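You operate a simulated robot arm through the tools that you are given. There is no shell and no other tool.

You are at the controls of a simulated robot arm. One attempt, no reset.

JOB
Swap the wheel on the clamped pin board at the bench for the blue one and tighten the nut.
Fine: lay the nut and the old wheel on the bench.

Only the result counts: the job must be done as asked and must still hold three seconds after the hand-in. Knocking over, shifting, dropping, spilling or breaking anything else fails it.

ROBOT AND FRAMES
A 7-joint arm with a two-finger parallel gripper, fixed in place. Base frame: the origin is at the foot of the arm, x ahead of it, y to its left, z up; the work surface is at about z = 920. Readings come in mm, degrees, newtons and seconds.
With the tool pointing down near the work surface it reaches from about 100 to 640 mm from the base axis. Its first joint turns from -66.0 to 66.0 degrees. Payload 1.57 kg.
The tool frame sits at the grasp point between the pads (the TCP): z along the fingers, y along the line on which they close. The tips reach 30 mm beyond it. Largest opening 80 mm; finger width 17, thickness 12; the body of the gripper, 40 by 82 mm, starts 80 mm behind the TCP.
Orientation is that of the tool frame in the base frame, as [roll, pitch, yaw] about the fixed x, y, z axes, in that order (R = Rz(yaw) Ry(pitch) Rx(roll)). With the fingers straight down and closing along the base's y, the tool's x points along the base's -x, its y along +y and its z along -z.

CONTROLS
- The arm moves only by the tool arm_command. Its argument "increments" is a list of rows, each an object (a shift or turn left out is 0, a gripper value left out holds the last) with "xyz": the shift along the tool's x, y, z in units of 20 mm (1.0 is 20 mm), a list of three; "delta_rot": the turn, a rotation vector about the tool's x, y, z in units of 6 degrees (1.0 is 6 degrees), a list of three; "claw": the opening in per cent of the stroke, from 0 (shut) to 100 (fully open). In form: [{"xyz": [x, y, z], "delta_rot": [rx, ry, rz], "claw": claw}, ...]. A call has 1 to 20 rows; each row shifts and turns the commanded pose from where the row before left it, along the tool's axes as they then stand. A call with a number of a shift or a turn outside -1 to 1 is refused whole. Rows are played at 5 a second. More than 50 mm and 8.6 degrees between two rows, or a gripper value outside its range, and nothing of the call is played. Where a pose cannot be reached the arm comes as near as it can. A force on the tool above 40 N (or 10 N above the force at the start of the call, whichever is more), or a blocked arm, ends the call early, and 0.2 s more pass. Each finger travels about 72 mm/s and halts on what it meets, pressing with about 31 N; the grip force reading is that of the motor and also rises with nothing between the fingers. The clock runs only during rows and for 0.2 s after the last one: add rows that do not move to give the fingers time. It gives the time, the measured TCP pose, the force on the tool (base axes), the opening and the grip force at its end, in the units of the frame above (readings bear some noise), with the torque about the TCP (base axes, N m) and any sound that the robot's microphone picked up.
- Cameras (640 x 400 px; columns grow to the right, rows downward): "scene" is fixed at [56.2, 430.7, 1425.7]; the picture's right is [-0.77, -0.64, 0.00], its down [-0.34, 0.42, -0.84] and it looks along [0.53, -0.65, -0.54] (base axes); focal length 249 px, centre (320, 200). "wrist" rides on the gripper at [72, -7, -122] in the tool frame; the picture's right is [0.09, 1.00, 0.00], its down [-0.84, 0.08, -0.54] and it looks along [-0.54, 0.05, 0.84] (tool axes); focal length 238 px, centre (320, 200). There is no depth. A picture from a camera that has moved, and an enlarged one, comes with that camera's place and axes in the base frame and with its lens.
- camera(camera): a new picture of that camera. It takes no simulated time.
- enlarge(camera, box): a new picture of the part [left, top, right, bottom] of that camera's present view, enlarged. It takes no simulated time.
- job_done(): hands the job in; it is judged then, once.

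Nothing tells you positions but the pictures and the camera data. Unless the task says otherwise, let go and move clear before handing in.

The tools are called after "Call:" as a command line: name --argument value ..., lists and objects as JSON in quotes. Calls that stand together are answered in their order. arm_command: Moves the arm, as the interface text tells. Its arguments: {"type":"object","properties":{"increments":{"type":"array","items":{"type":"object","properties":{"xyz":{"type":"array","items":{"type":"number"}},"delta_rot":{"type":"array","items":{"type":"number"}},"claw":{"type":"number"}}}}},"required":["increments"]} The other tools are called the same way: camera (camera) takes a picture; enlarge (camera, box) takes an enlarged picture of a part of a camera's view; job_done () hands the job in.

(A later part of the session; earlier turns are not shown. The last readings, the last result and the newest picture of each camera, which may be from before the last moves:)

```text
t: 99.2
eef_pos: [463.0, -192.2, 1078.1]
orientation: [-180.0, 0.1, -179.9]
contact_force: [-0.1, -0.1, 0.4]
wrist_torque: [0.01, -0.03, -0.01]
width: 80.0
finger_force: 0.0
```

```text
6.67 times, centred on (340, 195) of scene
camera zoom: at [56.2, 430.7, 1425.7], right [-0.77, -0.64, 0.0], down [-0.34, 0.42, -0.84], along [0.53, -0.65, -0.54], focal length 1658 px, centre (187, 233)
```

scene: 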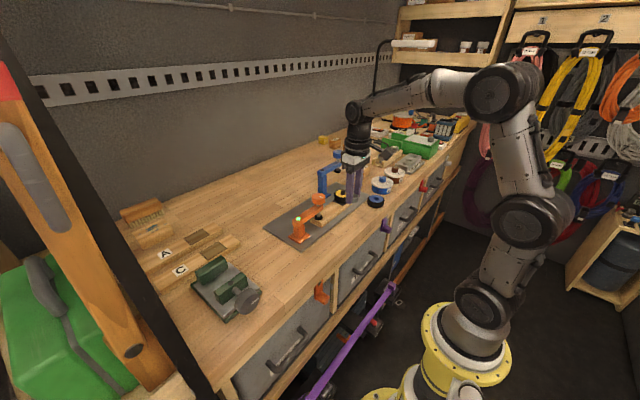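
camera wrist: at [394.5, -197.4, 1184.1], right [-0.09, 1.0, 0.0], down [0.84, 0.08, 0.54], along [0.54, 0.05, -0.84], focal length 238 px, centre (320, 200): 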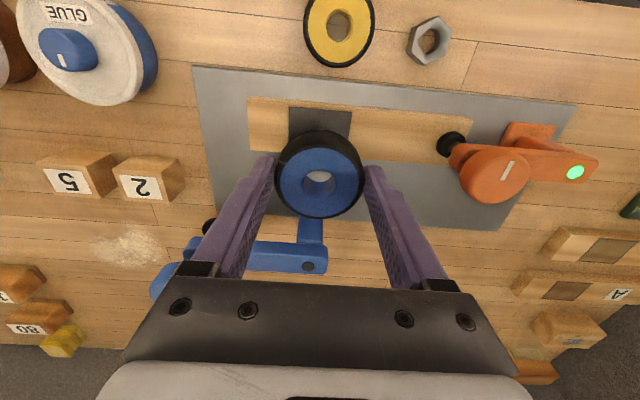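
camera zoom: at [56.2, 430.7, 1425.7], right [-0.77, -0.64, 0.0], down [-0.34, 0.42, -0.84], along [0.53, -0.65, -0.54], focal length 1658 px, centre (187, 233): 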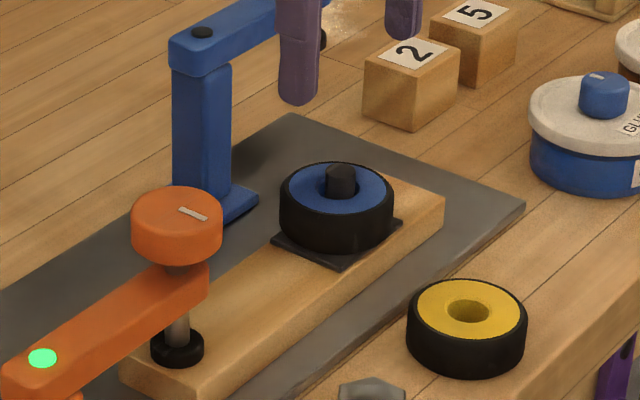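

The blue wheel is on the pin. Now I'll go back to fetch the nut.

Call:
arm_command --increments '[{"xyz": [0.825, 0.912, 0]}, {"xyz": [0.825, 0.912, 0]}, {"xyz": [0.825, 0.912, 0]}, {"xyz": [0.825, 0.912, 0]}, {"xyz": [0.825, 0.912, 0]}, {"xyz": [0, 0, 0.8], "claw": 70}, {"xyz": [0, 0, 0.8]}, {"xyz": [0, 0, 0.8]}, {}, {}]'

Call:
enlarge --camera "wrist" --box '[240, 80, 400, 180]'

Call:
camera --camera "wrist"

```text
t: 101.4
eef_pos: [383.4, -103.1, 1032.2]
orientation: [179.9, 0.1, -179.9]
contact_force: [0.7, 1.1, -0.2]
wrist_torque: [0.01, -0.05, -0.01]
width: 55.9
finger_force: 0.1
```

```text
4.00 times, centred on (320, 130) of wrist
camera zoom: at [311.1, -109.6, 1153.3], right [-0.09, 1.0, 0.0], down [0.84, 0.08, 0.54], along [0.54, 0.05, -0.84], focal length 953 px, centre (320, 480)
```

zoom: 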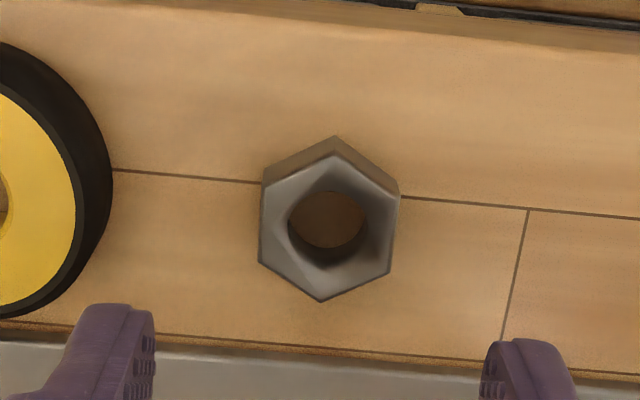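

```text
taken
camera wrist: at [311.1, -109.6, 1153.3], right [-0.09, 1.0, 0.0], down [0.84, 0.08, 0.54], along [0.54, 0.05, -0.84], focal length 238 px, centre (320, 200)
```

wrist: 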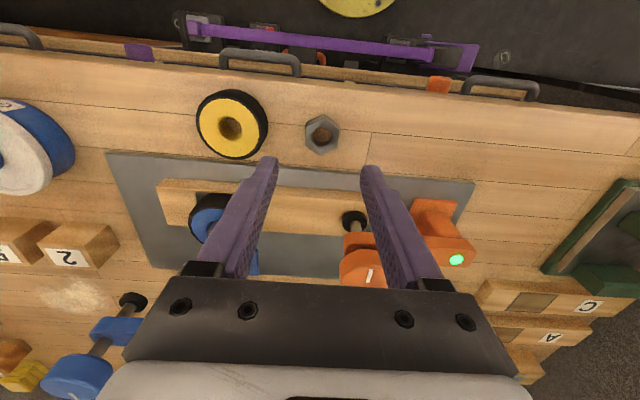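

The nut is about 2 mm off the tool axis. I'll correct, descend around it and grip with the tips about 4 mm above the bench.

Call:
arm_command --increments '[{"xyz": [0.09, 0.085, 0.4]}, {"xyz": [0, 0, 1]}, {"xyz": [0, 0, 1]}, {"xyz": [0, 0, 1]}, {"xyz": [0, 0, 0.2]}, {}, {}]'

Call:
enlarge --camera "wrist" --box '[240, 100, 400, 200]'

```text
t: 103.0
eef_pos: [379.1, -101.7, 960.2]
orientation: [179.9, 0.0, -180.0]
contact_force: [0.4, -0.5, 0.1]
wrist_torque: [0.02, 0.0, -0.01]
width: 56.3
finger_force: 0.0
```

```text
4.00 times, centred on (320, 150) of wrist
camera zoom: at [308.4, -107.9, 1080.8], right [-0.09, 1.0, 0.0], down [0.84, 0.08, 0.54], along [0.54, 0.05, -0.84], focal length 953 px, centre (320, 400)
```

zoom: 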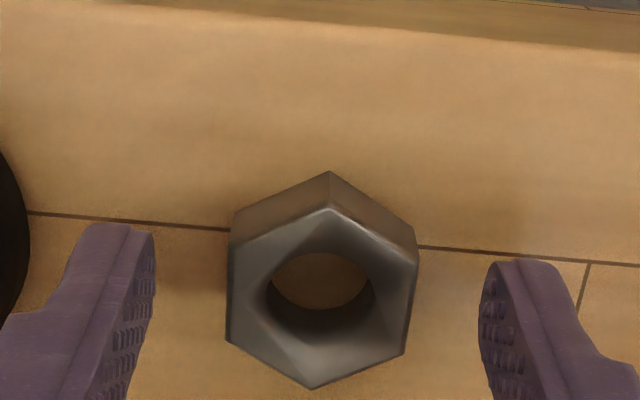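

Call:
arm_command --increments '[{"xyz": [-0.03, 0, 0.15]}, {"xyz": [0, 0, 0.13]}, {}, {"claw": 0}, {}, {}, {}]'

Call:
enlarge --camera "wrist" --box '[240, 100, 400, 200]'

```text
t: 104.6
eef_pos: [380.4, -100.2, 953.7]
orientation: [179.9, 0.1, -179.9]
contact_force: [-0.6, -0.1, -0.3]
wrist_torque: [0.02, -0.03, -0.02]
width: 31.3
finger_force: 31.3
```

```text
4.00 times, centred on (320, 150) of wrist
camera zoom: at [309.5, -108.0, 1074.9], right [-0.09, 1.0, 0.0], down [0.84, 0.08, 0.54], along [0.54, 0.05, -0.84], focal length 953 px, centre (320, 400)
```

zoom: 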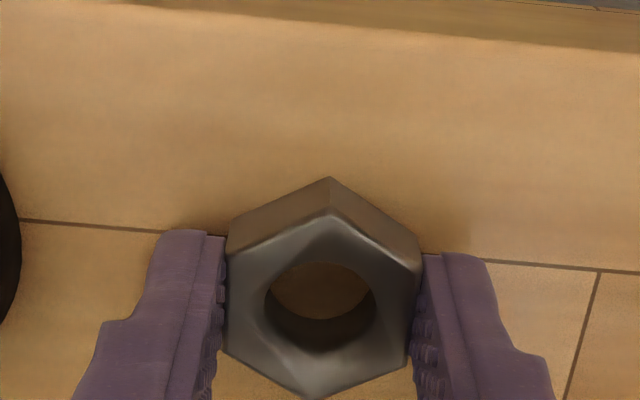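

The nut is held, well centred on the tool axis. I'll lift it and carry it above the pin.

Call:
arm_command --increments '[{"xyz": [0, 0, -0.5]}, {"xyz": [0, 0, -1]}, {"xyz": [0, 0, -1]}, {"xyz": [0, 0, -1]}, {"xyz": [0, 0, -1]}, {"xyz": [0, 0, -0.8]}, {"xyz": [-0.86, -0.918, 0]}, {"xyz": [-0.86, -0.918, 0]}, {"xyz": [-0.86, -0.918, 0]}, {"xyz": [-0.86, -0.918, 0]}, {"xyz": [-0.86, -0.918, 0]}, {}, {}]'

Call:
enlarge --camera "scene" --box '[320, 165, 368, 205]'

Call:
enlarge --camera "wrist" --box '[270, 95, 370, 195]'

```text
t: 107.4
eef_pos: [466.1, -193.3, 1060.4]
orientation: [179.9, 0.2, -179.9]
contact_force: [-0.3, 0.3, -0.9]
wrist_torque: [0.04, -0.01, -0.01]
width: 31.1
finger_force: 31.1
```

```text
10.00 times, centred on (344, 185) of scene
camera zoom: at [56.2, 430.7, 1425.7], right [-0.77, -0.64, 0.0], down [-0.34, 0.42, -0.84], along [0.53, -0.65, -0.54], focal length 2487 px, centre (80, 350)
```

zoom: 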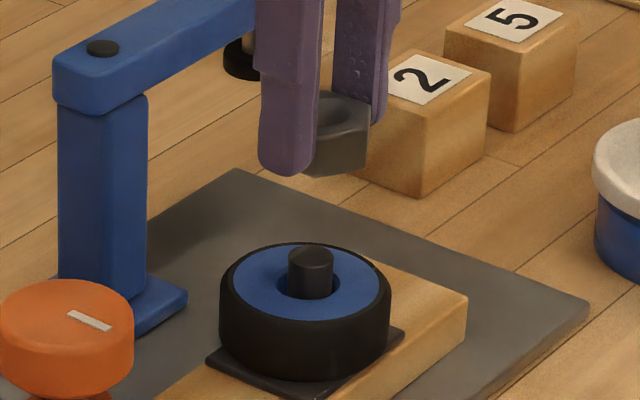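

```text
4.00 times, centred on (320, 145) of wrist
camera zoom: at [394.7, -200.8, 1181.3], right [-0.09, 1.0, 0.0], down [0.84, 0.08, 0.54], along [0.54, 0.05, -0.84], focal length 953 px, centre (320, 420)
```

zoom: 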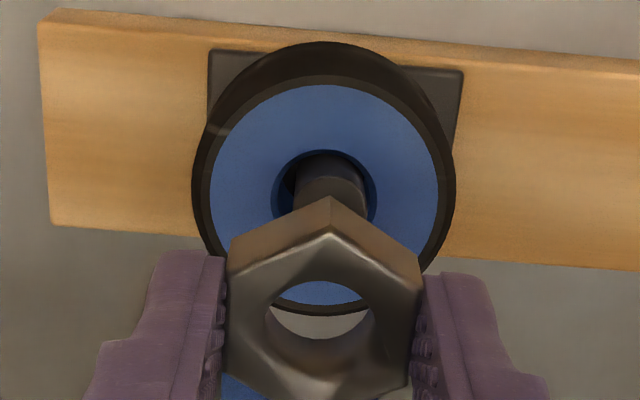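

The nut is about 2 mm short in y relative to the pin. I'll shift that, then turn counter-clockwise 90° to measure the x alignment with the camera from that side.

Call:
arm_command --increments '[{"xyz": [0, 0.1, 0]}, {"delta_rot": [0, 0, -1]}, {"delta_rot": [0, 0, -1]}, {"delta_rot": [0, 0, -1]}, {"delta_rot": [0, 0, -1]}, {"delta_rot": [0, 0, -1]}, {"delta_rot": [0, 0, -1]}, {"delta_rot": [0, 0, -1]}, {"delta_rot": [0, 0, -1]}, {"delta_rot": [0, 0, -1]}, {"delta_rot": [0, 0, -1]}, {"delta_rot": [0, 0, -1]}, {"delta_rot": [0, 0, -1]}, {"delta_rot": [0, 0, -1]}, {"delta_rot": [0, 0, -1]}, {"delta_rot": [0, 0, -1]}, {}, {}]'

Call:
enlarge --camera "wrist" --box '[270, 95, 370, 195]'

```text
t: 111.2
eef_pos: [465.5, -190.8, 1057.3]
orientation: [-179.9, 0.1, -89.9]
contact_force: [-1.2, -0.3, -1.5]
wrist_torque: [0.04, 0.02, -0.02]
width: 30.9
finger_force: 31.0
```

```text
4.00 times, centred on (320, 145) of wrist
camera zoom: at [473.6, -262.0, 1179.8], right [-1.0, -0.09, 0.0], down [-0.08, 0.84, 0.54], along [-0.05, 0.54, -0.84], focal length 953 px, centre (320, 420)
```

zoom: 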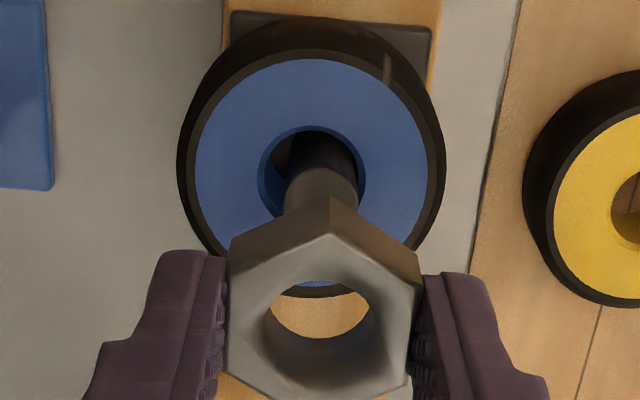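

The x alignment is within about 0.3 mm. I'll turn on to yaw ≈318, lower to just above the pin top, and check again.

Call:
arm_command --increments '[{"delta_rot": [0, 0, -1]}, {"delta_rot": [0, 0, -1]}, {"delta_rot": [0, 0, -1]}, {"delta_rot": [0, 0, -1]}, {"delta_rot": [0, 0, -1]}, {"delta_rot": [0, 0, -1]}, {"delta_rot": [0, 0, -1]}, {"delta_rot": [0, 0, -1]}, {"xyz": [0, 0, 0.5]}, {"xyz": [0, 0, 0.5]}, {"xyz": [0, 0, 0.4]}, {}, {}]'

Call:
enlarge --camera "wrist" --box '[270, 95, 370, 195]'

Call:
enlarge --camera "scene" --box '[320, 165, 368, 205]'

```text
t: 114.0
eef_pos: [467.0, -189.3, 1031.3]
orientation: [-180.0, 0.1, -41.9]
contact_force: [-0.1, -0.2, -0.6]
wrist_torque: [-0.01, 0.0, 0.02]
width: 30.9
finger_force: 30.8
```

```text
4.00 times, centred on (320, 145) of wrist
camera zoom: at [525.3, -232.8, 1152.9], right [-0.6, -0.8, 0.0], down [-0.67, 0.5, 0.54], along [-0.43, 0.32, -0.84], focal length 953 px, centre (320, 420)
```

zoom: 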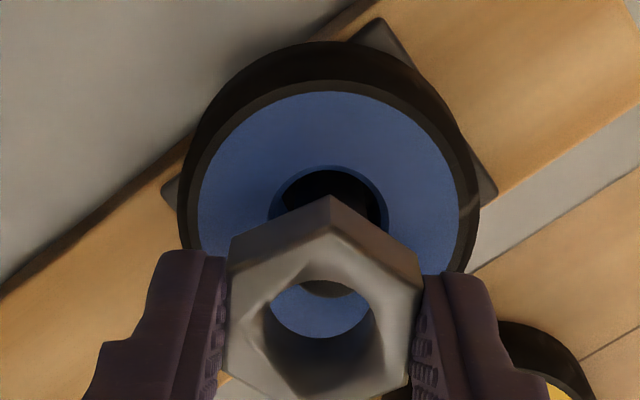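

```text
10.00 times, centred on (344, 185) of scene
camera zoom: at [56.2, 430.7, 1425.7], right [-0.77, -0.64, 0.0], down [-0.34, 0.42, -0.84], along [0.53, -0.65, -0.54], focal length 2487 px, centre (80, 350)
```

zoom: 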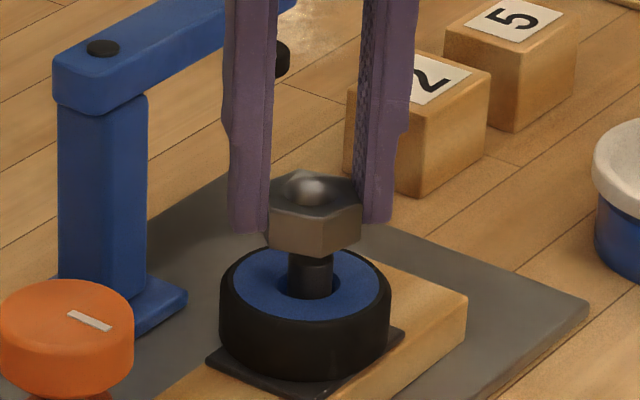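

Call:
enlarge --camera "wrist" --box '[295, 130, 345, 185]'

Call:
enlarge --camera "scene" --box '[328, 175, 356, 203]'

```text
7.27 times, centred on (320, 158) of wrist
camera zoom: at [525.3, -232.8, 1152.9], right [-0.6, -0.8, 0.0], down [-0.67, 0.5, 0.54], along [-0.43, 0.32, -0.84], focal length 1734 px, centre (320, 509)
```

zoom: 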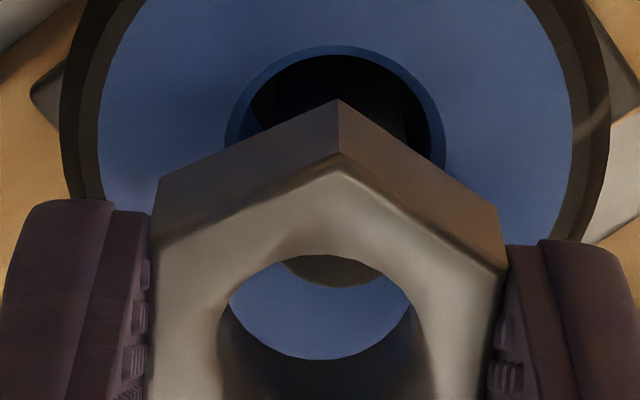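

```text
14.29 times, centred on (342, 189) of scene
camera zoom: at [56.2, 430.7, 1425.7], right [-0.77, -0.64, 0.0], down [-0.34, 0.42, -0.84], along [0.53, -0.65, -0.54], focal length 3553 px, centre (6, 357)
```

zoom: 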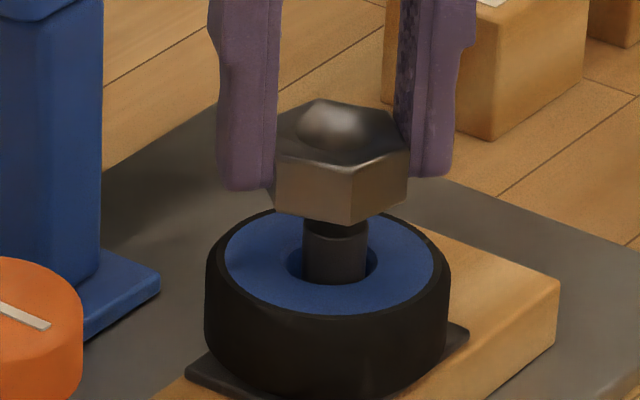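

Alignment is within about 0.5 mm in all views. I'll lower until the nut touches the pin top.

Call:
arm_command --increments '[{"xyz": [0, 0.015, 0.15]}, {"xyz": [0, 0, 0.15]}, {"xyz": [0, 0, 0.05]}, {"xyz": [0, 0, 0.05]}, {}]'

Call:
arm_command --increments '[{"xyz": [0, 0, 0.05]}, {"xyz": [0, 0, 0.05]}, {}]'

```text
t: 115.2
eef_pos: [465.2, -189.8, 1023.5]
orientation: [-179.9, 0.0, -41.8]
contact_force: [-0.8, 0.2, -0.5]
wrist_torque: [0.0, 0.03, 0.02]
width: 31.1
finger_force: 31.1
```

```text
t: 116.0
eef_pos: [466.5, -190.7, 1021.0]
orientation: [-179.9, 0.0, -41.9]
contact_force: [0.3, 0.2, 0.1]
wrist_torque: [0.02, -0.01, -0.01]
width: 31.3
finger_force: 31.1
```

Call:
arm_command --increments '[{"xyz": [0, 0, 0.05]}, {}]'

Call:
arm_command --increments '[{"xyz": [0, 0, 0.05]}, {}]'

Call:
enlarge --camera "scene" --box '[328, 175, 356, 203]'

Call:
enlarge --camera "wrist" --box '[280, 110, 360, 190]'

```text
t: 116.6
eef_pos: [465.7, -190.9, 1020.4]
orientation: [-179.9, -0.1, -41.9]
contact_force: [0.0, 0.4, -1.0]
wrist_torque: [0.02, -0.01, 0.0]
width: 30.9
finger_force: 31.1
```

```text
t: 117.2
eef_pos: [466.8, -190.3, 1019.4]
orientation: [-179.9, -0.1, -41.9]
contact_force: [-0.5, 0.9, -1.2]
wrist_torque: [0.0, -0.02, 0.0]
width: 31.0
finger_force: 30.8
```

```text
14.29 times, centred on (342, 189) of scene
camera zoom: at [56.2, 430.7, 1425.7], right [-0.77, -0.64, 0.0], down [-0.34, 0.42, -0.84], along [0.53, -0.65, -0.54], focal length 3553 px, centre (6, 357)
```

zoom: 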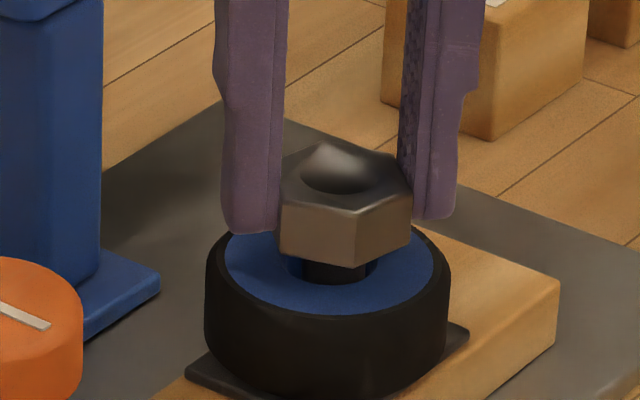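

```text
5.00 times, centred on (320, 150) of wrist
camera zoom: at [524.4, -234.2, 1140.8], right [-0.6, -0.8, 0.0], down [-0.67, 0.5, 0.54], along [-0.43, 0.32, -0.84], focal length 1192 px, centre (320, 450)
```

zoom: 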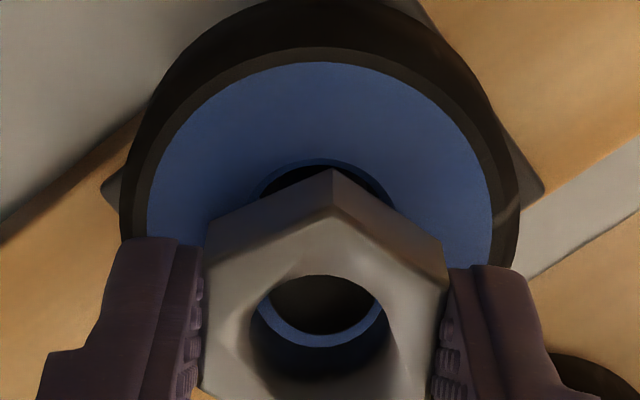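

Call:
enlarge --camera "scene" --box '[334, 182, 354, 200]'

Call:
enlarge --camera "wrist" --box '[300, 135, 340, 180]'

```text
16.00 times, centred on (344, 191) of scene
camera zoom: at [56.2, 430.7, 1425.7], right [-0.77, -0.64, 0.0], down [-0.34, 0.42, -0.84], along [0.53, -0.65, -0.54], focal length 3979 px, centre (-64, 344)
```

zoom: 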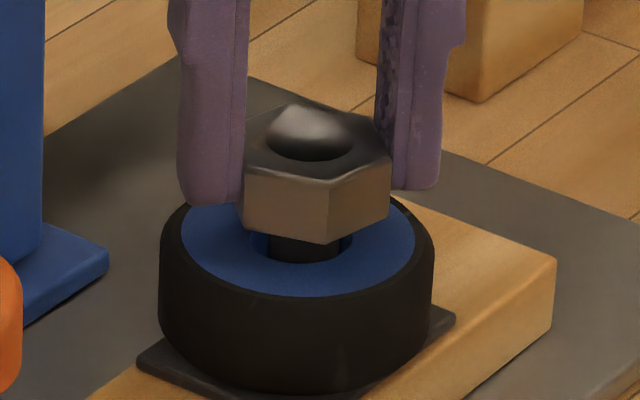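

```text
8.89 times, centred on (320, 158) of wrist
camera zoom: at [524.4, -234.2, 1140.8], right [-0.6, -0.8, 0.0], down [-0.67, 0.5, 0.54], along [-0.43, 0.32, -0.84], focal length 2119 px, centre (320, 578)
```

zoom: 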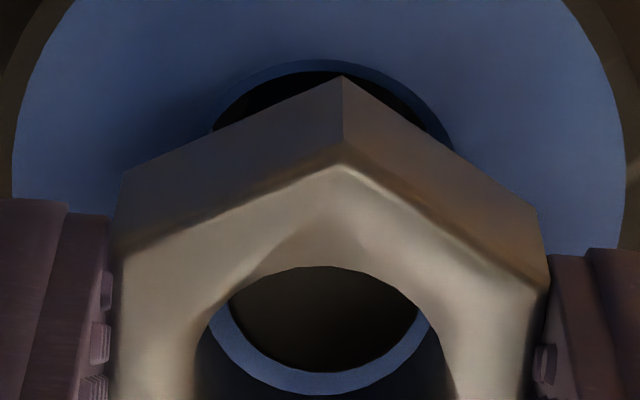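

Working through the geometry, the nut and pin are coaxial to within about 0.5 mm. I'll keep lowering until contact.

Call:
arm_command --increments '[{"xyz": [0, 0, 0.05]}, {}]'

Call:
arm_command --increments '[{"xyz": [0, 0, 0.05]}, {}]'

```text
t: 117.8
eef_pos: [468.2, -191.8, 1017.2]
orientation: [180.0, -0.1, -41.8]
contact_force: [1.3, -7.0, -1.2]
wrist_torque: [-0.18, 0.1, 0.04]
width: 31.2
finger_force: 30.5
```

```text
t: 118.4
eef_pos: [467.6, -191.2, 1016.9]
orientation: [-180.0, 0.0, -41.9]
contact_force: [-2.1, -13.8, 0.6]
wrist_torque: [-0.33, 0.13, 0.02]
width: 31.0
finger_force: 31.3
```

A sideways load towards -y appears as the pin enters the nut. I'll shift about 1 mm in -y to centre it.

Call:
arm_command --increments '[{"xyz": [0.033, 0.037, 0]}, {}]'

```text
t: 119.0
eef_pos: [466.6, -190.5, 1016.4]
orientation: [-179.9, 0.0, -42.0]
contact_force: [-1.2, -10.4, -1.1]
wrist_torque: [-0.38, 0.09, -0.03]
width: 31.3
finger_force: 30.8
```

Call:
arm_command --increments '[{"xyz": [0.05, 0.055, 0]}, {}]'

```text
t: 119.6
eef_pos: [466.4, -191.1, 1017.6]
orientation: [-179.8, 0.1, -41.9]
contact_force: [-0.5, -2.3, -0.4]
wrist_torque: [-0.22, -0.01, 0.01]
width: 31.0
finger_force: 30.9
```

Call:
arm_command --increments '[{"xyz": [0, 0, 0.05]}, {}]'

```text
t: 120.2
eef_pos: [466.8, -192.4, 1016.6]
orientation: [-179.8, 0.0, -41.9]
contact_force: [-0.5, 2.6, 2.3]
wrist_torque: [0.08, 0.05, -0.03]
width: 31.1
finger_force: 30.5
```

Light vertical contact now. I'll begin screwing clockwise with a downward feed of about 0.2 mm per 6°.

Call:
arm_command --increments '[{"xyz": [0, 0, 0.008], "delta_rot": [0, 0, 1]}, {"xyz": [0, 0, 0.008], "delta_rot": [0, 0, 1]}, {"xyz": [0, 0, 0.008], "delta_rot": [0, 0, 1]}, {"xyz": [0, 0, 0.008], "delta_rot": [0, 0, 1]}, {"xyz": [0, 0, 0.008], "delta_rot": [0, 0, 1]}, {}]'

```text
t: 121.6
eef_pos: [465.7, -192.0, 1015.0]
orientation: [-179.7, 0.1, -72.0]
contact_force: [0.2, 15.7, 10.6]
wrist_torque: [0.39, 0.02, -0.01]
width: 31.1
finger_force: 31.1
```

Call:
arm_command --increments '[{"xyz": [-0.055, -0.018, 0]}, {"delta_rot": [0, 0, 1]}, {"delta_rot": [0, 0, 1]}, {"delta_rot": [0, 0, 1]}, {}]'

```text
t: 122.8
eef_pos: [467.1, -192.3, 1015.5]
orientation: [-179.9, 0.0, -90.0]
contact_force: [0.9, 8.8, 14.2]
wrist_torque: [0.26, -0.06, 0.02]
width: 31.4
finger_force: 30.9
```

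Call:
enlarge --camera "scene" --box '[334, 182, 354, 200]'

Call:
enlarge --camera "wrist" --box '[280, 110, 360, 190]'

```text
16.00 times, centred on (344, 191) of scene
camera zoom: at [56.0, 431.0, 1425.6], right [-0.77, -0.64, 0.0], down [-0.34, 0.42, -0.84], along [0.53, -0.65, -0.54], focal length 3979 px, centre (-64, 344)
```

zoom: 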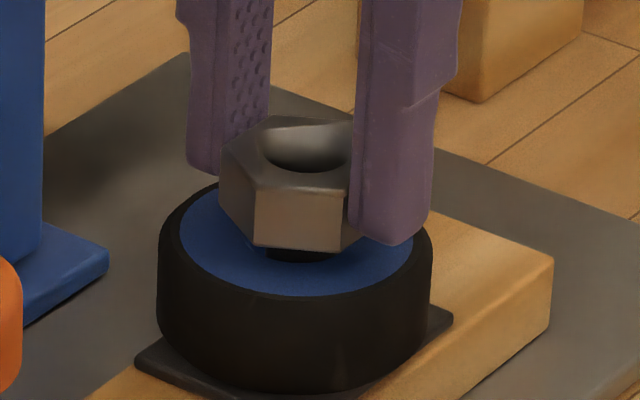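

```text
5.00 times, centred on (320, 150) of wrist
camera zoom: at [473.7, -263.9, 1137.1], right [-1.0, -0.09, 0.0], down [-0.08, 0.84, 0.54], along [-0.05, 0.54, -0.84], focal length 1192 px, centre (320, 450)
```

zoom: 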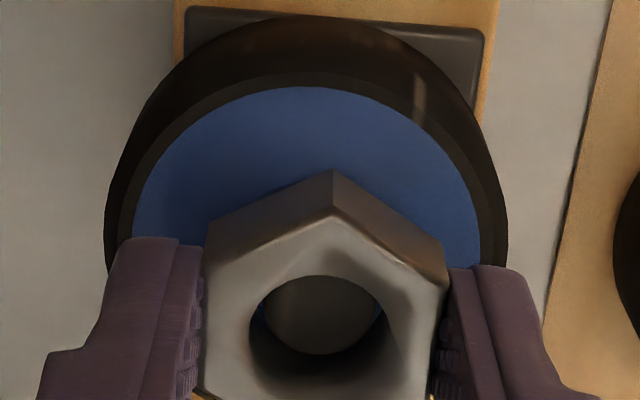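

The pin is inside the nut bore. I'll keep turning clockwise without feed to see whether the thread draws the nut down.

Call:
arm_command --increments '[{"delta_rot": [0, 0, 1]}, {"delta_rot": [0, 0, 1]}, {"delta_rot": [0, 0, 1]}, {"delta_rot": [0, 0, 1]}, {"delta_rot": [0, 0, 1]}, {}]'

```text
t: 124.2
eef_pos: [466.0, -191.5, 1015.0]
orientation: [-179.9, 0.1, -120.0]
contact_force: [5.2, 5.1, 7.7]
wrist_torque: [0.15, -0.15, 0.01]
width: 30.9
finger_force: 31.5
```

The load fell as it turned, so the thread is drawing down. Continuing with a small feed.

Call:
arm_command --increments '[{"xyz": [0, 0, 0.004], "delta_rot": [0, 0, 1]}, {"xyz": [0, 0, 0.004], "delta_rot": [0, 0, 1]}, {"xyz": [0, 0, 0.004], "delta_rot": [0, 0, 1]}, {"xyz": [0, 0, 0.004], "delta_rot": [0, 0, 1]}, {"xyz": [0, 0, 0.004], "delta_rot": [0, 0, 1]}, {}]'

```text
t: 125.6
eef_pos: [465.7, -191.3, 1014.0]
orientation: [179.8, -0.1, -150.0]
contact_force: [-1.1, 4.4, 3.8]
wrist_torque: [0.04, -0.03, -0.01]
width: 31.0
finger_force: 30.8
```

Call:
arm_command --increments '[{"xyz": [0, 0, 0.008], "delta_rot": [0, 0, 1]}, {"xyz": [0, 0, 0.008], "delta_rot": [0, 0, 1]}, {"xyz": [0, 0, 0.008], "delta_rot": [0, 0, 1]}, {"xyz": [0, 0, 0.008], "delta_rot": [0, 0, 1]}, {"xyz": [0, 0, 0.008], "delta_rot": [0, 0, 1]}, {}]'

```text
t: 127.0
eef_pos: [465.4, -190.3, 1013.2]
orientation: [179.9, 0.1, 180.0]
contact_force: [-6.9, 1.2, 5.6]
wrist_torque: [-0.04, 0.28, -0.01]
width: 31.0
finger_force: 31.3
```

Call:
arm_command --increments '[{"xyz": [0.02, 0, 0.007], "delta_rot": [0, 0, 1]}, {"xyz": [0, 0, 0.007], "delta_rot": [0, 0, 1]}, {"xyz": [0, 0, 0.007], "delta_rot": [0, 0, 1]}, {"xyz": [0, 0, 0.007], "delta_rot": [0, 0, 1]}, {"xyz": [0, 0, 0.007], "delta_rot": [0, 0, 1]}, {}]'

```text
t: 128.4
eef_pos: [466.6, -190.9, 1012.5]
orientation: [179.9, 0.1, 150.1]
contact_force: [1.9, 2.1, 1.2]
wrist_torque: [0.01, -0.14, -0.01]
width: 31.4
finger_force: 30.9
```

Threading smoothly with low forces. Continuing clockwise.

Call:
arm_command --increments '[{"xyz": [0, 0, 0.009], "delta_rot": [0, 0, 1]}, {"xyz": [0, 0, 0.009], "delta_rot": [0, 0, 1]}, {"xyz": [0, 0, 0.009], "delta_rot": [0, 0, 1]}, {"xyz": [0, 0, 0.009], "delta_rot": [0, 0, 1]}, {"xyz": [0, 0, 0.009], "delta_rot": [0, 0, 1]}, {}]'

Call:
arm_command --increments '[{"xyz": [0, 0, 0.008], "delta_rot": [0, 0, 1]}, {"xyz": [0, 0, 0.008], "delta_rot": [0, 0, 1]}, {"xyz": [0, 0, 0.008], "delta_rot": [0, 0, 1]}, {"xyz": [0, 0, 0.008], "delta_rot": [0, 0, 1]}, {"xyz": [0, 0, 0.008], "delta_rot": [0, 0, 1]}, {}]'

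```text
t: 129.8
eef_pos: [466.8, -191.2, 1011.5]
orientation: [179.8, -0.1, 120.0]
contact_force: [0.2, 4.2, -0.5]
wrist_torque: [-0.13, -0.14, -0.01]
width: 31.2
finger_force: 30.8
```

```text
t: 131.2
eef_pos: [466.1, -191.4, 1010.8]
orientation: [180.0, -0.2, 90.0]
contact_force: [-1.7, 7.0, 2.0]
wrist_torque: [0.15, 0.06, 0.01]
width: 31.3
finger_force: 31.1
```

Call:
enlarge --camera "scene" --box '[334, 182, 354, 200]'

Call:
arm_command --increments '[{"xyz": [0, 0, 0.008], "delta_rot": [0, 0, 1]}, {"xyz": [0, 0, 0.008], "delta_rot": [0, 0, 1]}, {"xyz": [0, 0, 0.008], "delta_rot": [0, 0, 1]}, {}]'

```text
16.00 times, centred on (344, 191) of scene
camera zoom: at [56.1, 430.9, 1425.6], right [-0.77, -0.64, 0.0], down [-0.34, 0.42, -0.84], along [0.53, -0.65, -0.54], focal length 3979 px, centre (-64, 344)
```

zoom: 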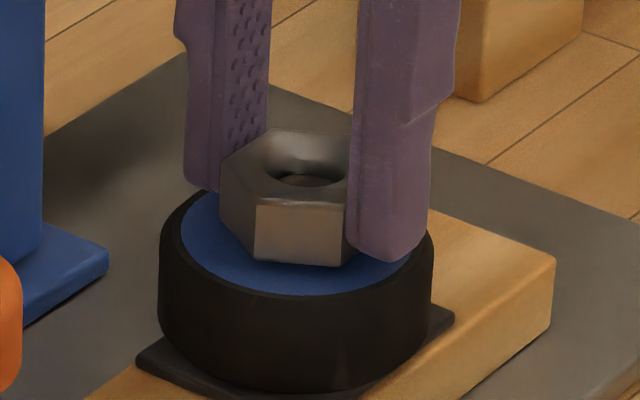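

```text
t: 132.2
eef_pos: [466.5, -191.4, 1010.3]
orientation: [179.9, -0.1, 72.1]
contact_force: [-1.3, 2.3, 5.8]
wrist_torque: [0.09, 0.07, -0.01]
width: 31.2
finger_force: 30.8
```

The nut is about 2 mm from seating. I'll continue clockwise, watching torque and force.

Call:
arm_command --increments '[{"xyz": [0, 0, 0.005], "delta_rot": [0, 0, 1]}, {"xyz": [0, 0, 0.006], "delta_rot": [0, 0, 1]}, {"xyz": [0, 0, 0.007], "delta_rot": [0, 0, 1]}, {"xyz": [0, 0, 0.007], "delta_rot": [0, 0, 1]}, {}]'

Call:
arm_command --increments '[{"xyz": [0, 0, 0.006], "delta_rot": [0, 0, 1]}, {"xyz": [0, 0, 0.006], "delta_rot": [0, 0, 1]}, {"xyz": [0, 0, 0.006], "delta_rot": [0, 0, 1]}, {}]'

```text
t: 133.4
eef_pos: [467.1, -189.9, 1011.0]
orientation: [-180.0, -0.1, 48.0]
contact_force: [6.6, 7.4, 6.6]
wrist_torque: [0.15, -0.2, -0.03]
width: 31.0
finger_force: 31.4
```

```text
t: 134.4
eef_pos: [465.6, -191.6, 1009.4]
orientation: [180.0, -0.1, 29.9]
contact_force: [7.4, 4.1, 5.2]
wrist_torque: [0.09, -0.31, 0.02]
width: 31.4
finger_force: 31.6
```

Call:
arm_command --increments '[{"xyz": [0.02, 0, 0.005], "delta_rot": [0, 0, 1]}, {"xyz": [0, 0, 0.006], "delta_rot": [0, 0, 1]}, {"xyz": [0, 0, 0.006], "delta_rot": [0, 0, 1]}, {"xyz": [0, 0, 0.006], "delta_rot": [0, 0, 1]}, {}]'

Call:
enlarge --camera "scene" --box '[334, 182, 354, 200]'

```text
t: 135.6
eef_pos: [466.5, -192.1, 1009.8]
orientation: [-179.9, 0.1, 6.0]
contact_force: [-11.3, -2.4, 10.1]
wrist_torque: [-0.07, 0.31, 0.02]
width: 31.2
finger_force: 31.0
```

```text
16.00 times, centred on (344, 191) of scene
camera zoom: at [55.8, 430.7, 1425.7], right [-0.77, -0.64, 0.0], down [-0.34, 0.42, -0.84], along [0.53, -0.65, -0.54], focal length 3979 px, centre (-64, 344)
```

zoom: 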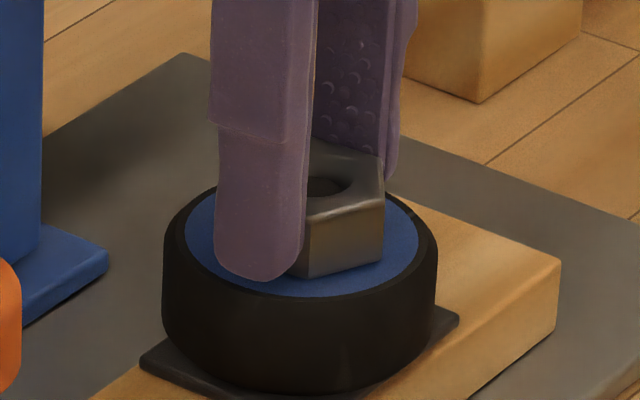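

The nut is nearly seated, and the wrist is near its clockwise limit. I'll relieve the side load, release, and rotate back 180° for a fresh grip.

Call:
arm_command --increments '[{"xyz": [-0.045, 0, -0.03]}, {}, {}]'

```text
t: 136.4
eef_pos: [466.1, -192.3, 1009.8]
orientation: [180.0, -0.1, 6.1]
contact_force: [-2.0, -9.6, 2.5]
wrist_torque: [-0.3, 0.13, 0.03]
width: 31.4
finger_force: 30.9
```

Call:
arm_command --increments '[{"xyz": [0, 0.035, 0]}, {}, {"claw": 62}, {}, {}, {}]'

Call:
enlarge --camera "scene" --box '[334, 182, 354, 200]'

Call:
enlarge --camera "wrist" --box '[260, 90, 380, 190]'

```text
t: 137.8
eef_pos: [465.3, -191.0, 1010.0]
orientation: [-180.0, -0.1, 6.2]
contact_force: [0.8, -0.1, -0.5]
wrist_torque: [0.0, -0.01, -0.02]
width: 49.3
finger_force: 0.1
```

```text
16.00 times, centred on (344, 191) of scene
camera zoom: at [56.2, 430.7, 1425.7], right [-0.77, -0.64, 0.0], down [-0.34, 0.42, -0.84], along [0.53, -0.65, -0.54], focal length 3979 px, centre (-64, 344)
```

zoom: 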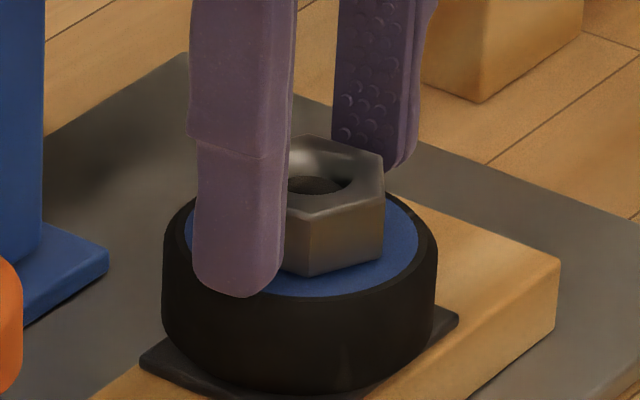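

```text
4.00 times, centred on (320, 140) of wrist
camera zoom: at [537.2, -177.6, 1132.1], right [0.2, -0.98, 0.0], down [-0.82, -0.17, 0.54], along [-0.53, -0.11, -0.84], focal length 953 px, centre (320, 440)
```

zoom: 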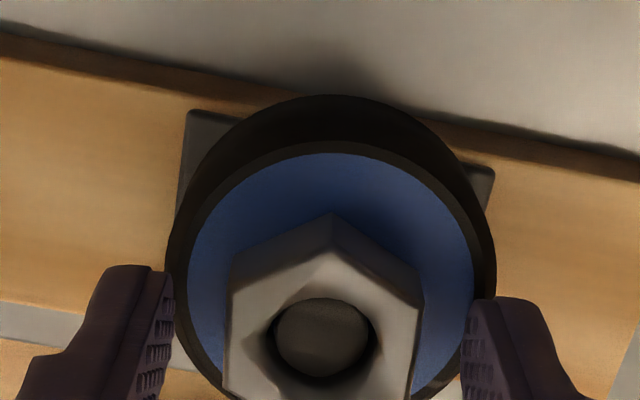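

Call:
enlarge --camera "scene" --box '[260, 140, 420, 240]'

Call:
enlarge --camera "scene" --box '[300, 190, 340, 230]'

```text
4.00 times, centred on (340, 190) of scene
camera zoom: at [56.2, 430.7, 1425.7], right [-0.77, -0.64, 0.0], down [-0.34, 0.42, -0.84], along [0.53, -0.65, -0.54], focal length 995 px, centre (240, 240)
```

zoom: 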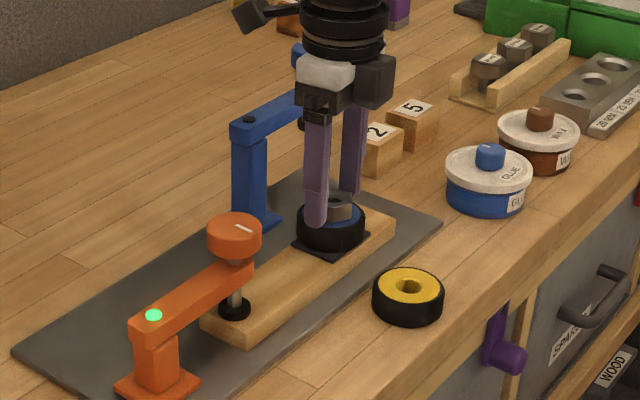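

```text
10.00 times, centred on (320, 210) of scene
camera zoom: at [56.2, 430.7, 1425.7], right [-0.77, -0.64, 0.0], down [-0.34, 0.42, -0.84], along [0.53, -0.65, -0.54], focal length 2487 px, centre (320, 100)
```

zoom: 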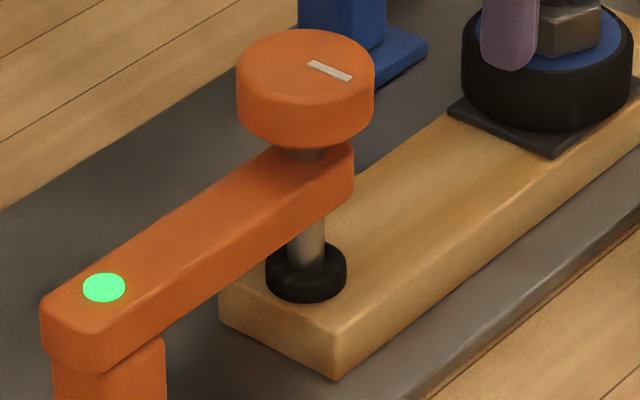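

The board still looks properly clamped. Now rotating the open gripper back counter-clockwise by 180°.

Call:
arm_command --increments '[{"delta_rot": [0, 0, -1]}, {"delta_rot": [0, 0, -1]}, {"delta_rot": [0, 0, -1]}, {"delta_rot": [0, 0, -1]}, {"delta_rot": [0, 0, -1]}, {"delta_rot": [0, 0, -1]}, {"delta_rot": [0, 0, -1]}, {"delta_rot": [0, 0, -1]}, {"delta_rot": [0, 0, -1]}, {"delta_rot": [0, 0, -1]}, {"delta_rot": [0, 0, -1]}, {"delta_rot": [0, 0, -1]}, {"delta_rot": [0, 0, -1]}, {"delta_rot": [0, 0, -1]}, {"delta_rot": [0, 0, -1]}, {"delta_rot": [0, 0, -1]}, {"delta_rot": [0, 0, -1]}, {"delta_rot": [0, 0, -1]}, {"delta_rot": [0, 0, -1]}, {"delta_rot": [0, 0, -1]}]'

Call:
arm_command --increments '[{"delta_rot": [0, 0, -1]}, {"delta_rot": [0, 0, -1]}, {"delta_rot": [0, 0, -1]}, {"delta_rot": [0, 0, -1]}, {"delta_rot": [0, 0, -1]}, {"delta_rot": [0, 0, -1]}, {"delta_rot": [0, 0, -1]}, {"delta_rot": [0, 0, -1]}, {"delta_rot": [0, 0, -1]}, {"delta_rot": [0, 0, -1]}, {}, {}]'

Call:
enlarge --camera "wrist" --box '[260, 90, 380, 190]'

Call:
enlarge --camera "scene" --box '[334, 182, 354, 200]'

```text
t: 142.0
eef_pos: [465.0, -192.6, 1009.4]
orientation: [179.9, -0.1, 126.2]
contact_force: [0.5, 0.4, -0.1]
wrist_torque: [-0.01, 0.01, -0.01]
width: 49.4
finger_force: 0.0
```

```text
t: 144.6
eef_pos: [465.2, -191.7, 1009.1]
orientation: [180.0, 0.1, -173.9]
contact_force: [-0.3, -0.6, 0.2]
wrist_torque: [0.0, 0.04, 0.04]
width: 49.7
finger_force: 0.0
```

```text
4.00 times, centred on (320, 140) of wrist
camera zoom: at [395.3, -206.3, 1130.8], right [-0.2, 0.98, 0.0], down [0.82, 0.17, 0.54], along [0.53, 0.11, -0.84], focal length 953 px, centre (320, 440)
```

zoom: 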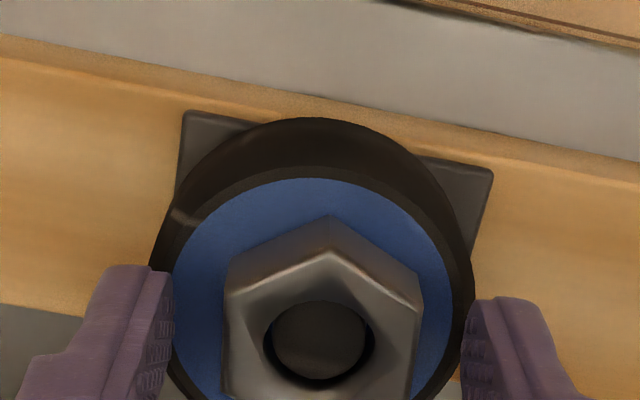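

```text
16.00 times, centred on (344, 191) of scene
camera zoom: at [56.2, 430.7, 1425.7], right [-0.77, -0.64, 0.0], down [-0.34, 0.42, -0.84], along [0.53, -0.65, -0.54], focal length 3979 px, centre (-64, 344)
```

zoom: 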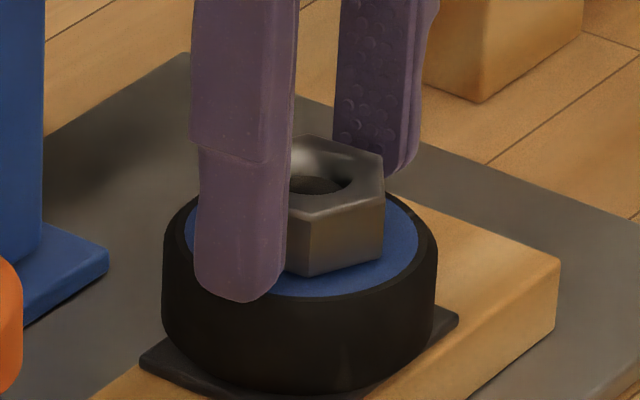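

Nut is centred between the pads. Gripping again at yaw 186.

Call:
arm_command --increments '[{"claw": 0}, {}, {}, {}, {}]'

```text
t: 145.8
eef_pos: [466.1, -192.1, 1009.8]
orientation: [179.8, 0.1, -174.0]
contact_force: [0.2, -1.9, 0.0]
wrist_torque: [-0.05, -0.03, 0.01]
width: 31.3
finger_force: 31.0
```

Call:
arm_command --increments '[{"xyz": [0, 0, 0.006], "delta_rot": [0, 0, 1]}, {"xyz": [0, 0, 0.007], "delta_rot": [0, 0, 1]}, {"xyz": [0, 0, 0.007], "delta_rot": [0, 0, 1]}, {}]'

Call:
arm_command --increments '[{"xyz": [0, 0, 0.007], "delta_rot": [0, 0, 1]}, {"xyz": [0, 0, 0.007], "delta_rot": [0, 0, 1]}, {"xyz": [0, 0, 0.007], "delta_rot": [0, 0, 1]}, {}]'

```text
t: 146.8
eef_pos: [465.8, -190.9, 1010.3]
orientation: [179.7, 0.1, 168.0]
contact_force: [1.1, 4.2, -2.1]
wrist_torque: [0.05, -0.06, -0.01]
width: 31.1
finger_force: 31.1
```

```text
t: 147.8
eef_pos: [466.2, -191.7, 1009.7]
orientation: [179.9, 0.0, 150.0]
contact_force: [-3.2, 3.2, -2.7]
wrist_torque: [0.04, 0.01, 0.02]
width: 31.1
finger_force: 31.3
```

Call:
arm_command --increments '[{"xyz": [0, 0, 0.01], "delta_rot": [0, 0, 1]}, {"xyz": [0, 0, 0.01], "delta_rot": [0, 0, 1]}, {"xyz": [0, 0, 0.01], "delta_rot": [0, 0, 1]}, {}]'

Call:
enlarge --camera "scene" --box '[334, 182, 354, 200]'

```text
t: 148.8
eef_pos: [465.0, -191.4, 1010.0]
orientation: [-179.9, -0.1, 132.1]
contact_force: [-5.8, 2.8, -3.8]
wrist_torque: [-0.04, 0.13, 1.14]
width: 31.7
finger_force: 30.7
```

```text
16.00 times, centred on (344, 191) of scene
camera zoom: at [56.1, 430.7, 1425.7], right [-0.77, -0.64, 0.0], down [-0.34, 0.42, -0.84], along [0.53, -0.65, -0.54], focal length 3979 px, centre (-64, 344)
```

zoom: 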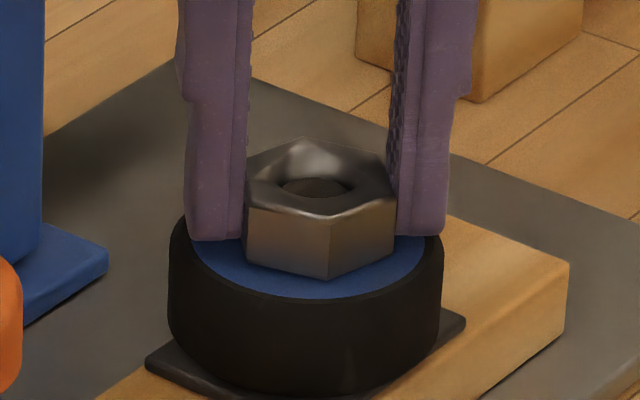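

Torque has jumped to 1.14 N·m: the nut is seated and tightening. I'll add a few more degrees and watch torque.

Call:
arm_command --increments '[{"delta_rot": [0, 0, 0.5]}, {}]'

```text
t: 149.4
eef_pos: [464.6, -192.7, 1008.7]
orientation: [-180.0, 0.0, 129.0]
contact_force: [-8.2, -0.9, -2.5]
wrist_torque: [-0.04, 0.38, 0.88]
width: 32.4
finger_force: 31.0
```

Call:
enlarge --camera "wrist" --box '[260, 90, 380, 190]'

Call:
enlarge --camera "scene" --box '[300, 160, 380, 225]'

```text
4.00 times, centred on (320, 140) of wrist
camera zoom: at [414.9, -141.0, 1130.8], right [0.72, 0.7, 0.0], down [0.59, -0.6, 0.54], along [0.38, -0.39, -0.84], focal length 953 px, centre (320, 440)
```

zoom: 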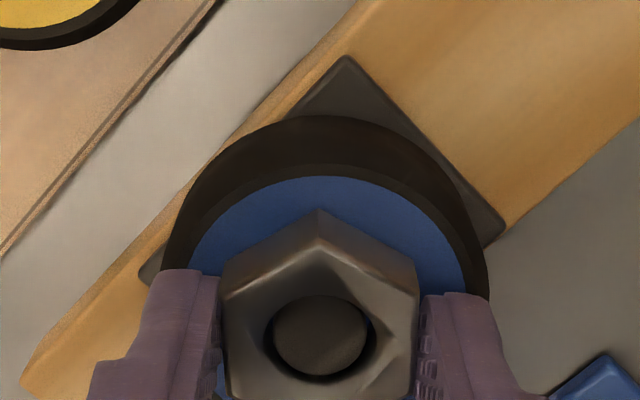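

```text
6.15 times, centred on (340, 192) of scene
camera zoom: at [56.0, 430.7, 1425.7], right [-0.77, -0.64, 0.0], down [-0.34, 0.42, -0.84], along [0.53, -0.65, -0.54], focal length 1530 px, centre (197, 246)
```

zoom: 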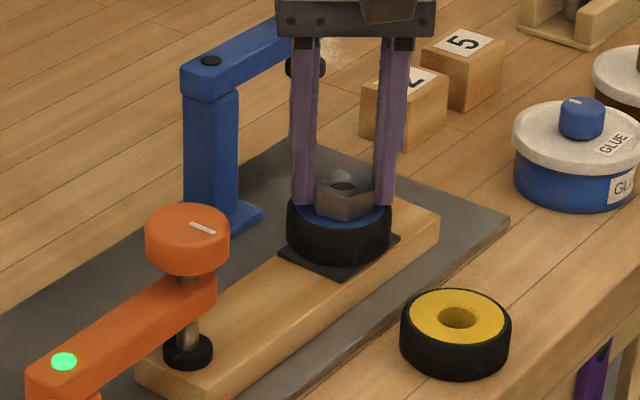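

The pads are now riding up on the hex flats, so the grip is at its torque limit with the nut seated. I'll release and see how nut and board settle.

Call:
arm_command --increments '[{"claw": 62}, {}, {}, {}]'

Call:
enlarge --camera "scene" --box '[334, 182, 354, 200]'

Call:
enlarge --camera "wrist" --box '[260, 90, 380, 190]'

```text
t: 150.4
eef_pos: [464.4, -192.2, 1008.7]
orientation: [179.9, 0.0, 129.2]
contact_force: [-0.2, 0.0, -0.6]
wrist_torque: [0.0, 0.01, 0.0]
width: 49.6
finger_force: 0.1
```

```text
16.00 times, centred on (344, 191) of scene
camera zoom: at [56.2, 430.7, 1425.7], right [-0.77, -0.64, 0.0], down [-0.34, 0.42, -0.84], along [0.53, -0.65, -0.54], focal length 3979 px, centre (-64, 344)
```

zoom: 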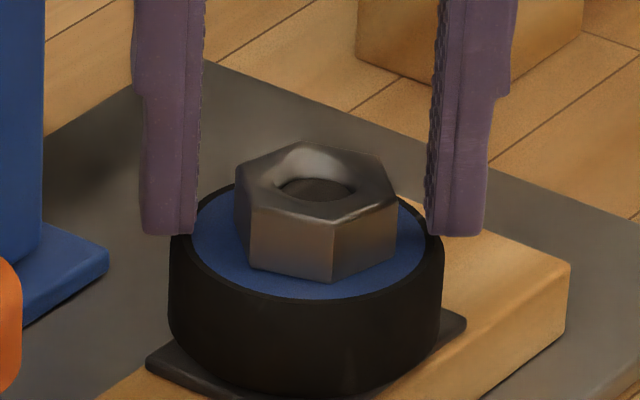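

```text
4.00 times, centred on (320, 140) of wrist
camera zoom: at [415.2, -140.6, 1131.0], right [0.71, 0.7, 0.0], down [0.59, -0.6, 0.54], along [0.38, -0.39, -0.84], focal length 953 px, centre (320, 440)
```

zoom: 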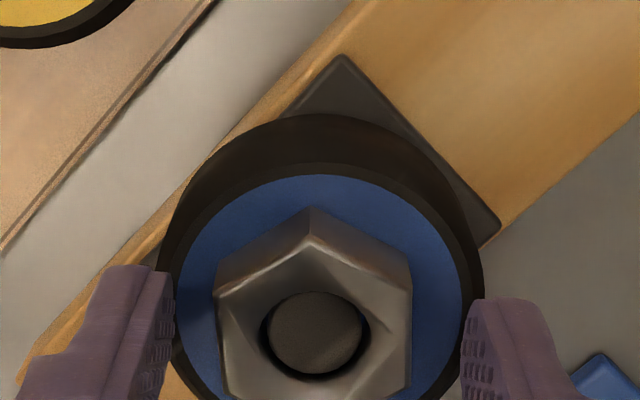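

The nut sits flush on the blue wheel and lags the tool by about 6°. I'll re-align, re-centre, and take one more clean tightening pull.

Call:
arm_command --increments '[{"xyz": [0, -0.06, 0], "delta_rot": [0, 0, -1]}, {}, {}]'

Call:
enlarge --camera "wrist" --box '[260, 90, 380, 190]'

```text
t: 151.2
eef_pos: [464.7, -192.2, 1009.3]
orientation: [179.9, 0.0, 135.1]
contact_force: [0.0, 0.3, 0.7]
wrist_torque: [0.0, 0.0, 0.04]
width: 49.8
finger_force: 0.1
```

```text
4.00 times, centred on (320, 140) of wrist
camera zoom: at [409.4, -147.4, 1130.8], right [0.64, 0.77, 0.0], down [0.65, -0.54, 0.54], along [0.42, -0.34, -0.84], focal length 953 px, centre (320, 440)
```

zoom: 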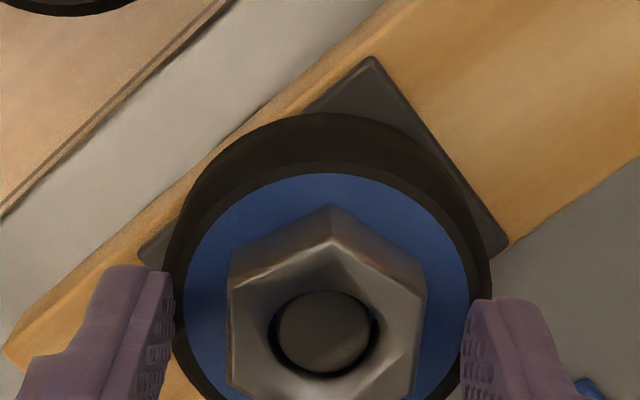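

Call:
arm_command --increments '[{"xyz": [0, 0.04, 0]}, {"claw": 0}, {}, {}, {}]'

Call:
arm_command --increments '[{"delta_rot": [0, 0, 0.4]}, {}]'

```text
t: 152.4
eef_pos: [464.6, -192.8, 1008.4]
orientation: [179.9, 0.1, 135.2]
contact_force: [-4.9, -5.6, 0.7]
wrist_torque: [-0.17, 0.2, 0.18]
width: 31.5
finger_force: 30.7
```

```text
t: 153.0
eef_pos: [465.5, -192.8, 1008.1]
orientation: [179.9, 0.0, 132.6]
contact_force: [-5.2, -8.2, 0.4]
wrist_torque: [-0.25, 0.18, 0.94]
width: 31.7
finger_force: 30.8
```

Torque rises to 0.94 N·m after only 2.4°, so the nut is tight. One last small nudge.

Call:
arm_command --increments '[{"delta_rot": [0, 0, 0.3]}, {}]'

```text
t: 153.6
eef_pos: [466.4, -192.6, 1009.0]
orientation: [180.0, 0.0, 130.9]
contact_force: [-5.5, -9.8, 1.8]
wrist_torque: [-0.21, 0.17, 0.96]
width: 31.6
finger_force: 30.7
```

Call:
arm_command --increments '[{"delta_rot": [0, 0, 0.4]}, {}]'

Call:
enlarge --camera "wrist" --box '[260, 90, 380, 190]'

Call:
enlarge --camera "scene" --box '[334, 182, 354, 200]'

```text
t: 154.2
eef_pos: [464.6, -193.3, 1009.3]
orientation: [180.0, 0.2, 128.5]
contact_force: [-5.1, -14.5, -0.1]
wrist_torque: [-0.32, 0.11, 0.93]
width: 32.5
finger_force: 30.8
```

```text
4.00 times, centred on (320, 140) of wrist
camera zoom: at [415.6, -141.1, 1130.4], right [0.72, 0.69, 0.0], down [0.58, -0.61, 0.54], along [0.38, -0.39, -0.84], focal length 953 px, centre (320, 440)
```

zoom: 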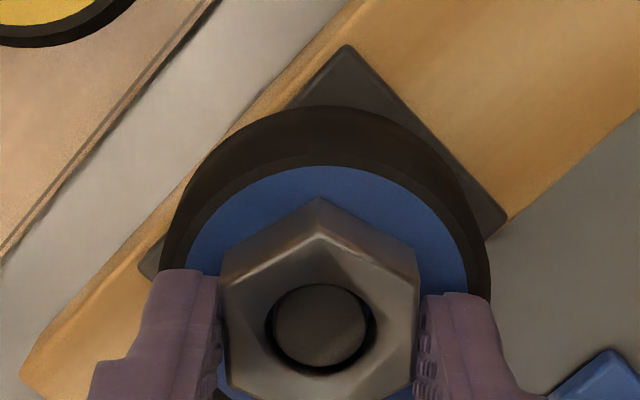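

```text
16.00 times, centred on (344, 191) of scene
camera zoom: at [56.1, 430.3, 1425.8], right [-0.77, -0.64, 0.0], down [-0.34, 0.42, -0.84], along [0.53, -0.65, -0.54], focal length 3979 px, centre (-64, 344)
```

zoom: 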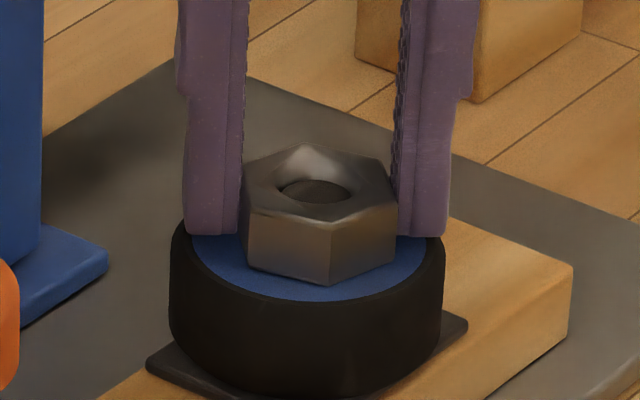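

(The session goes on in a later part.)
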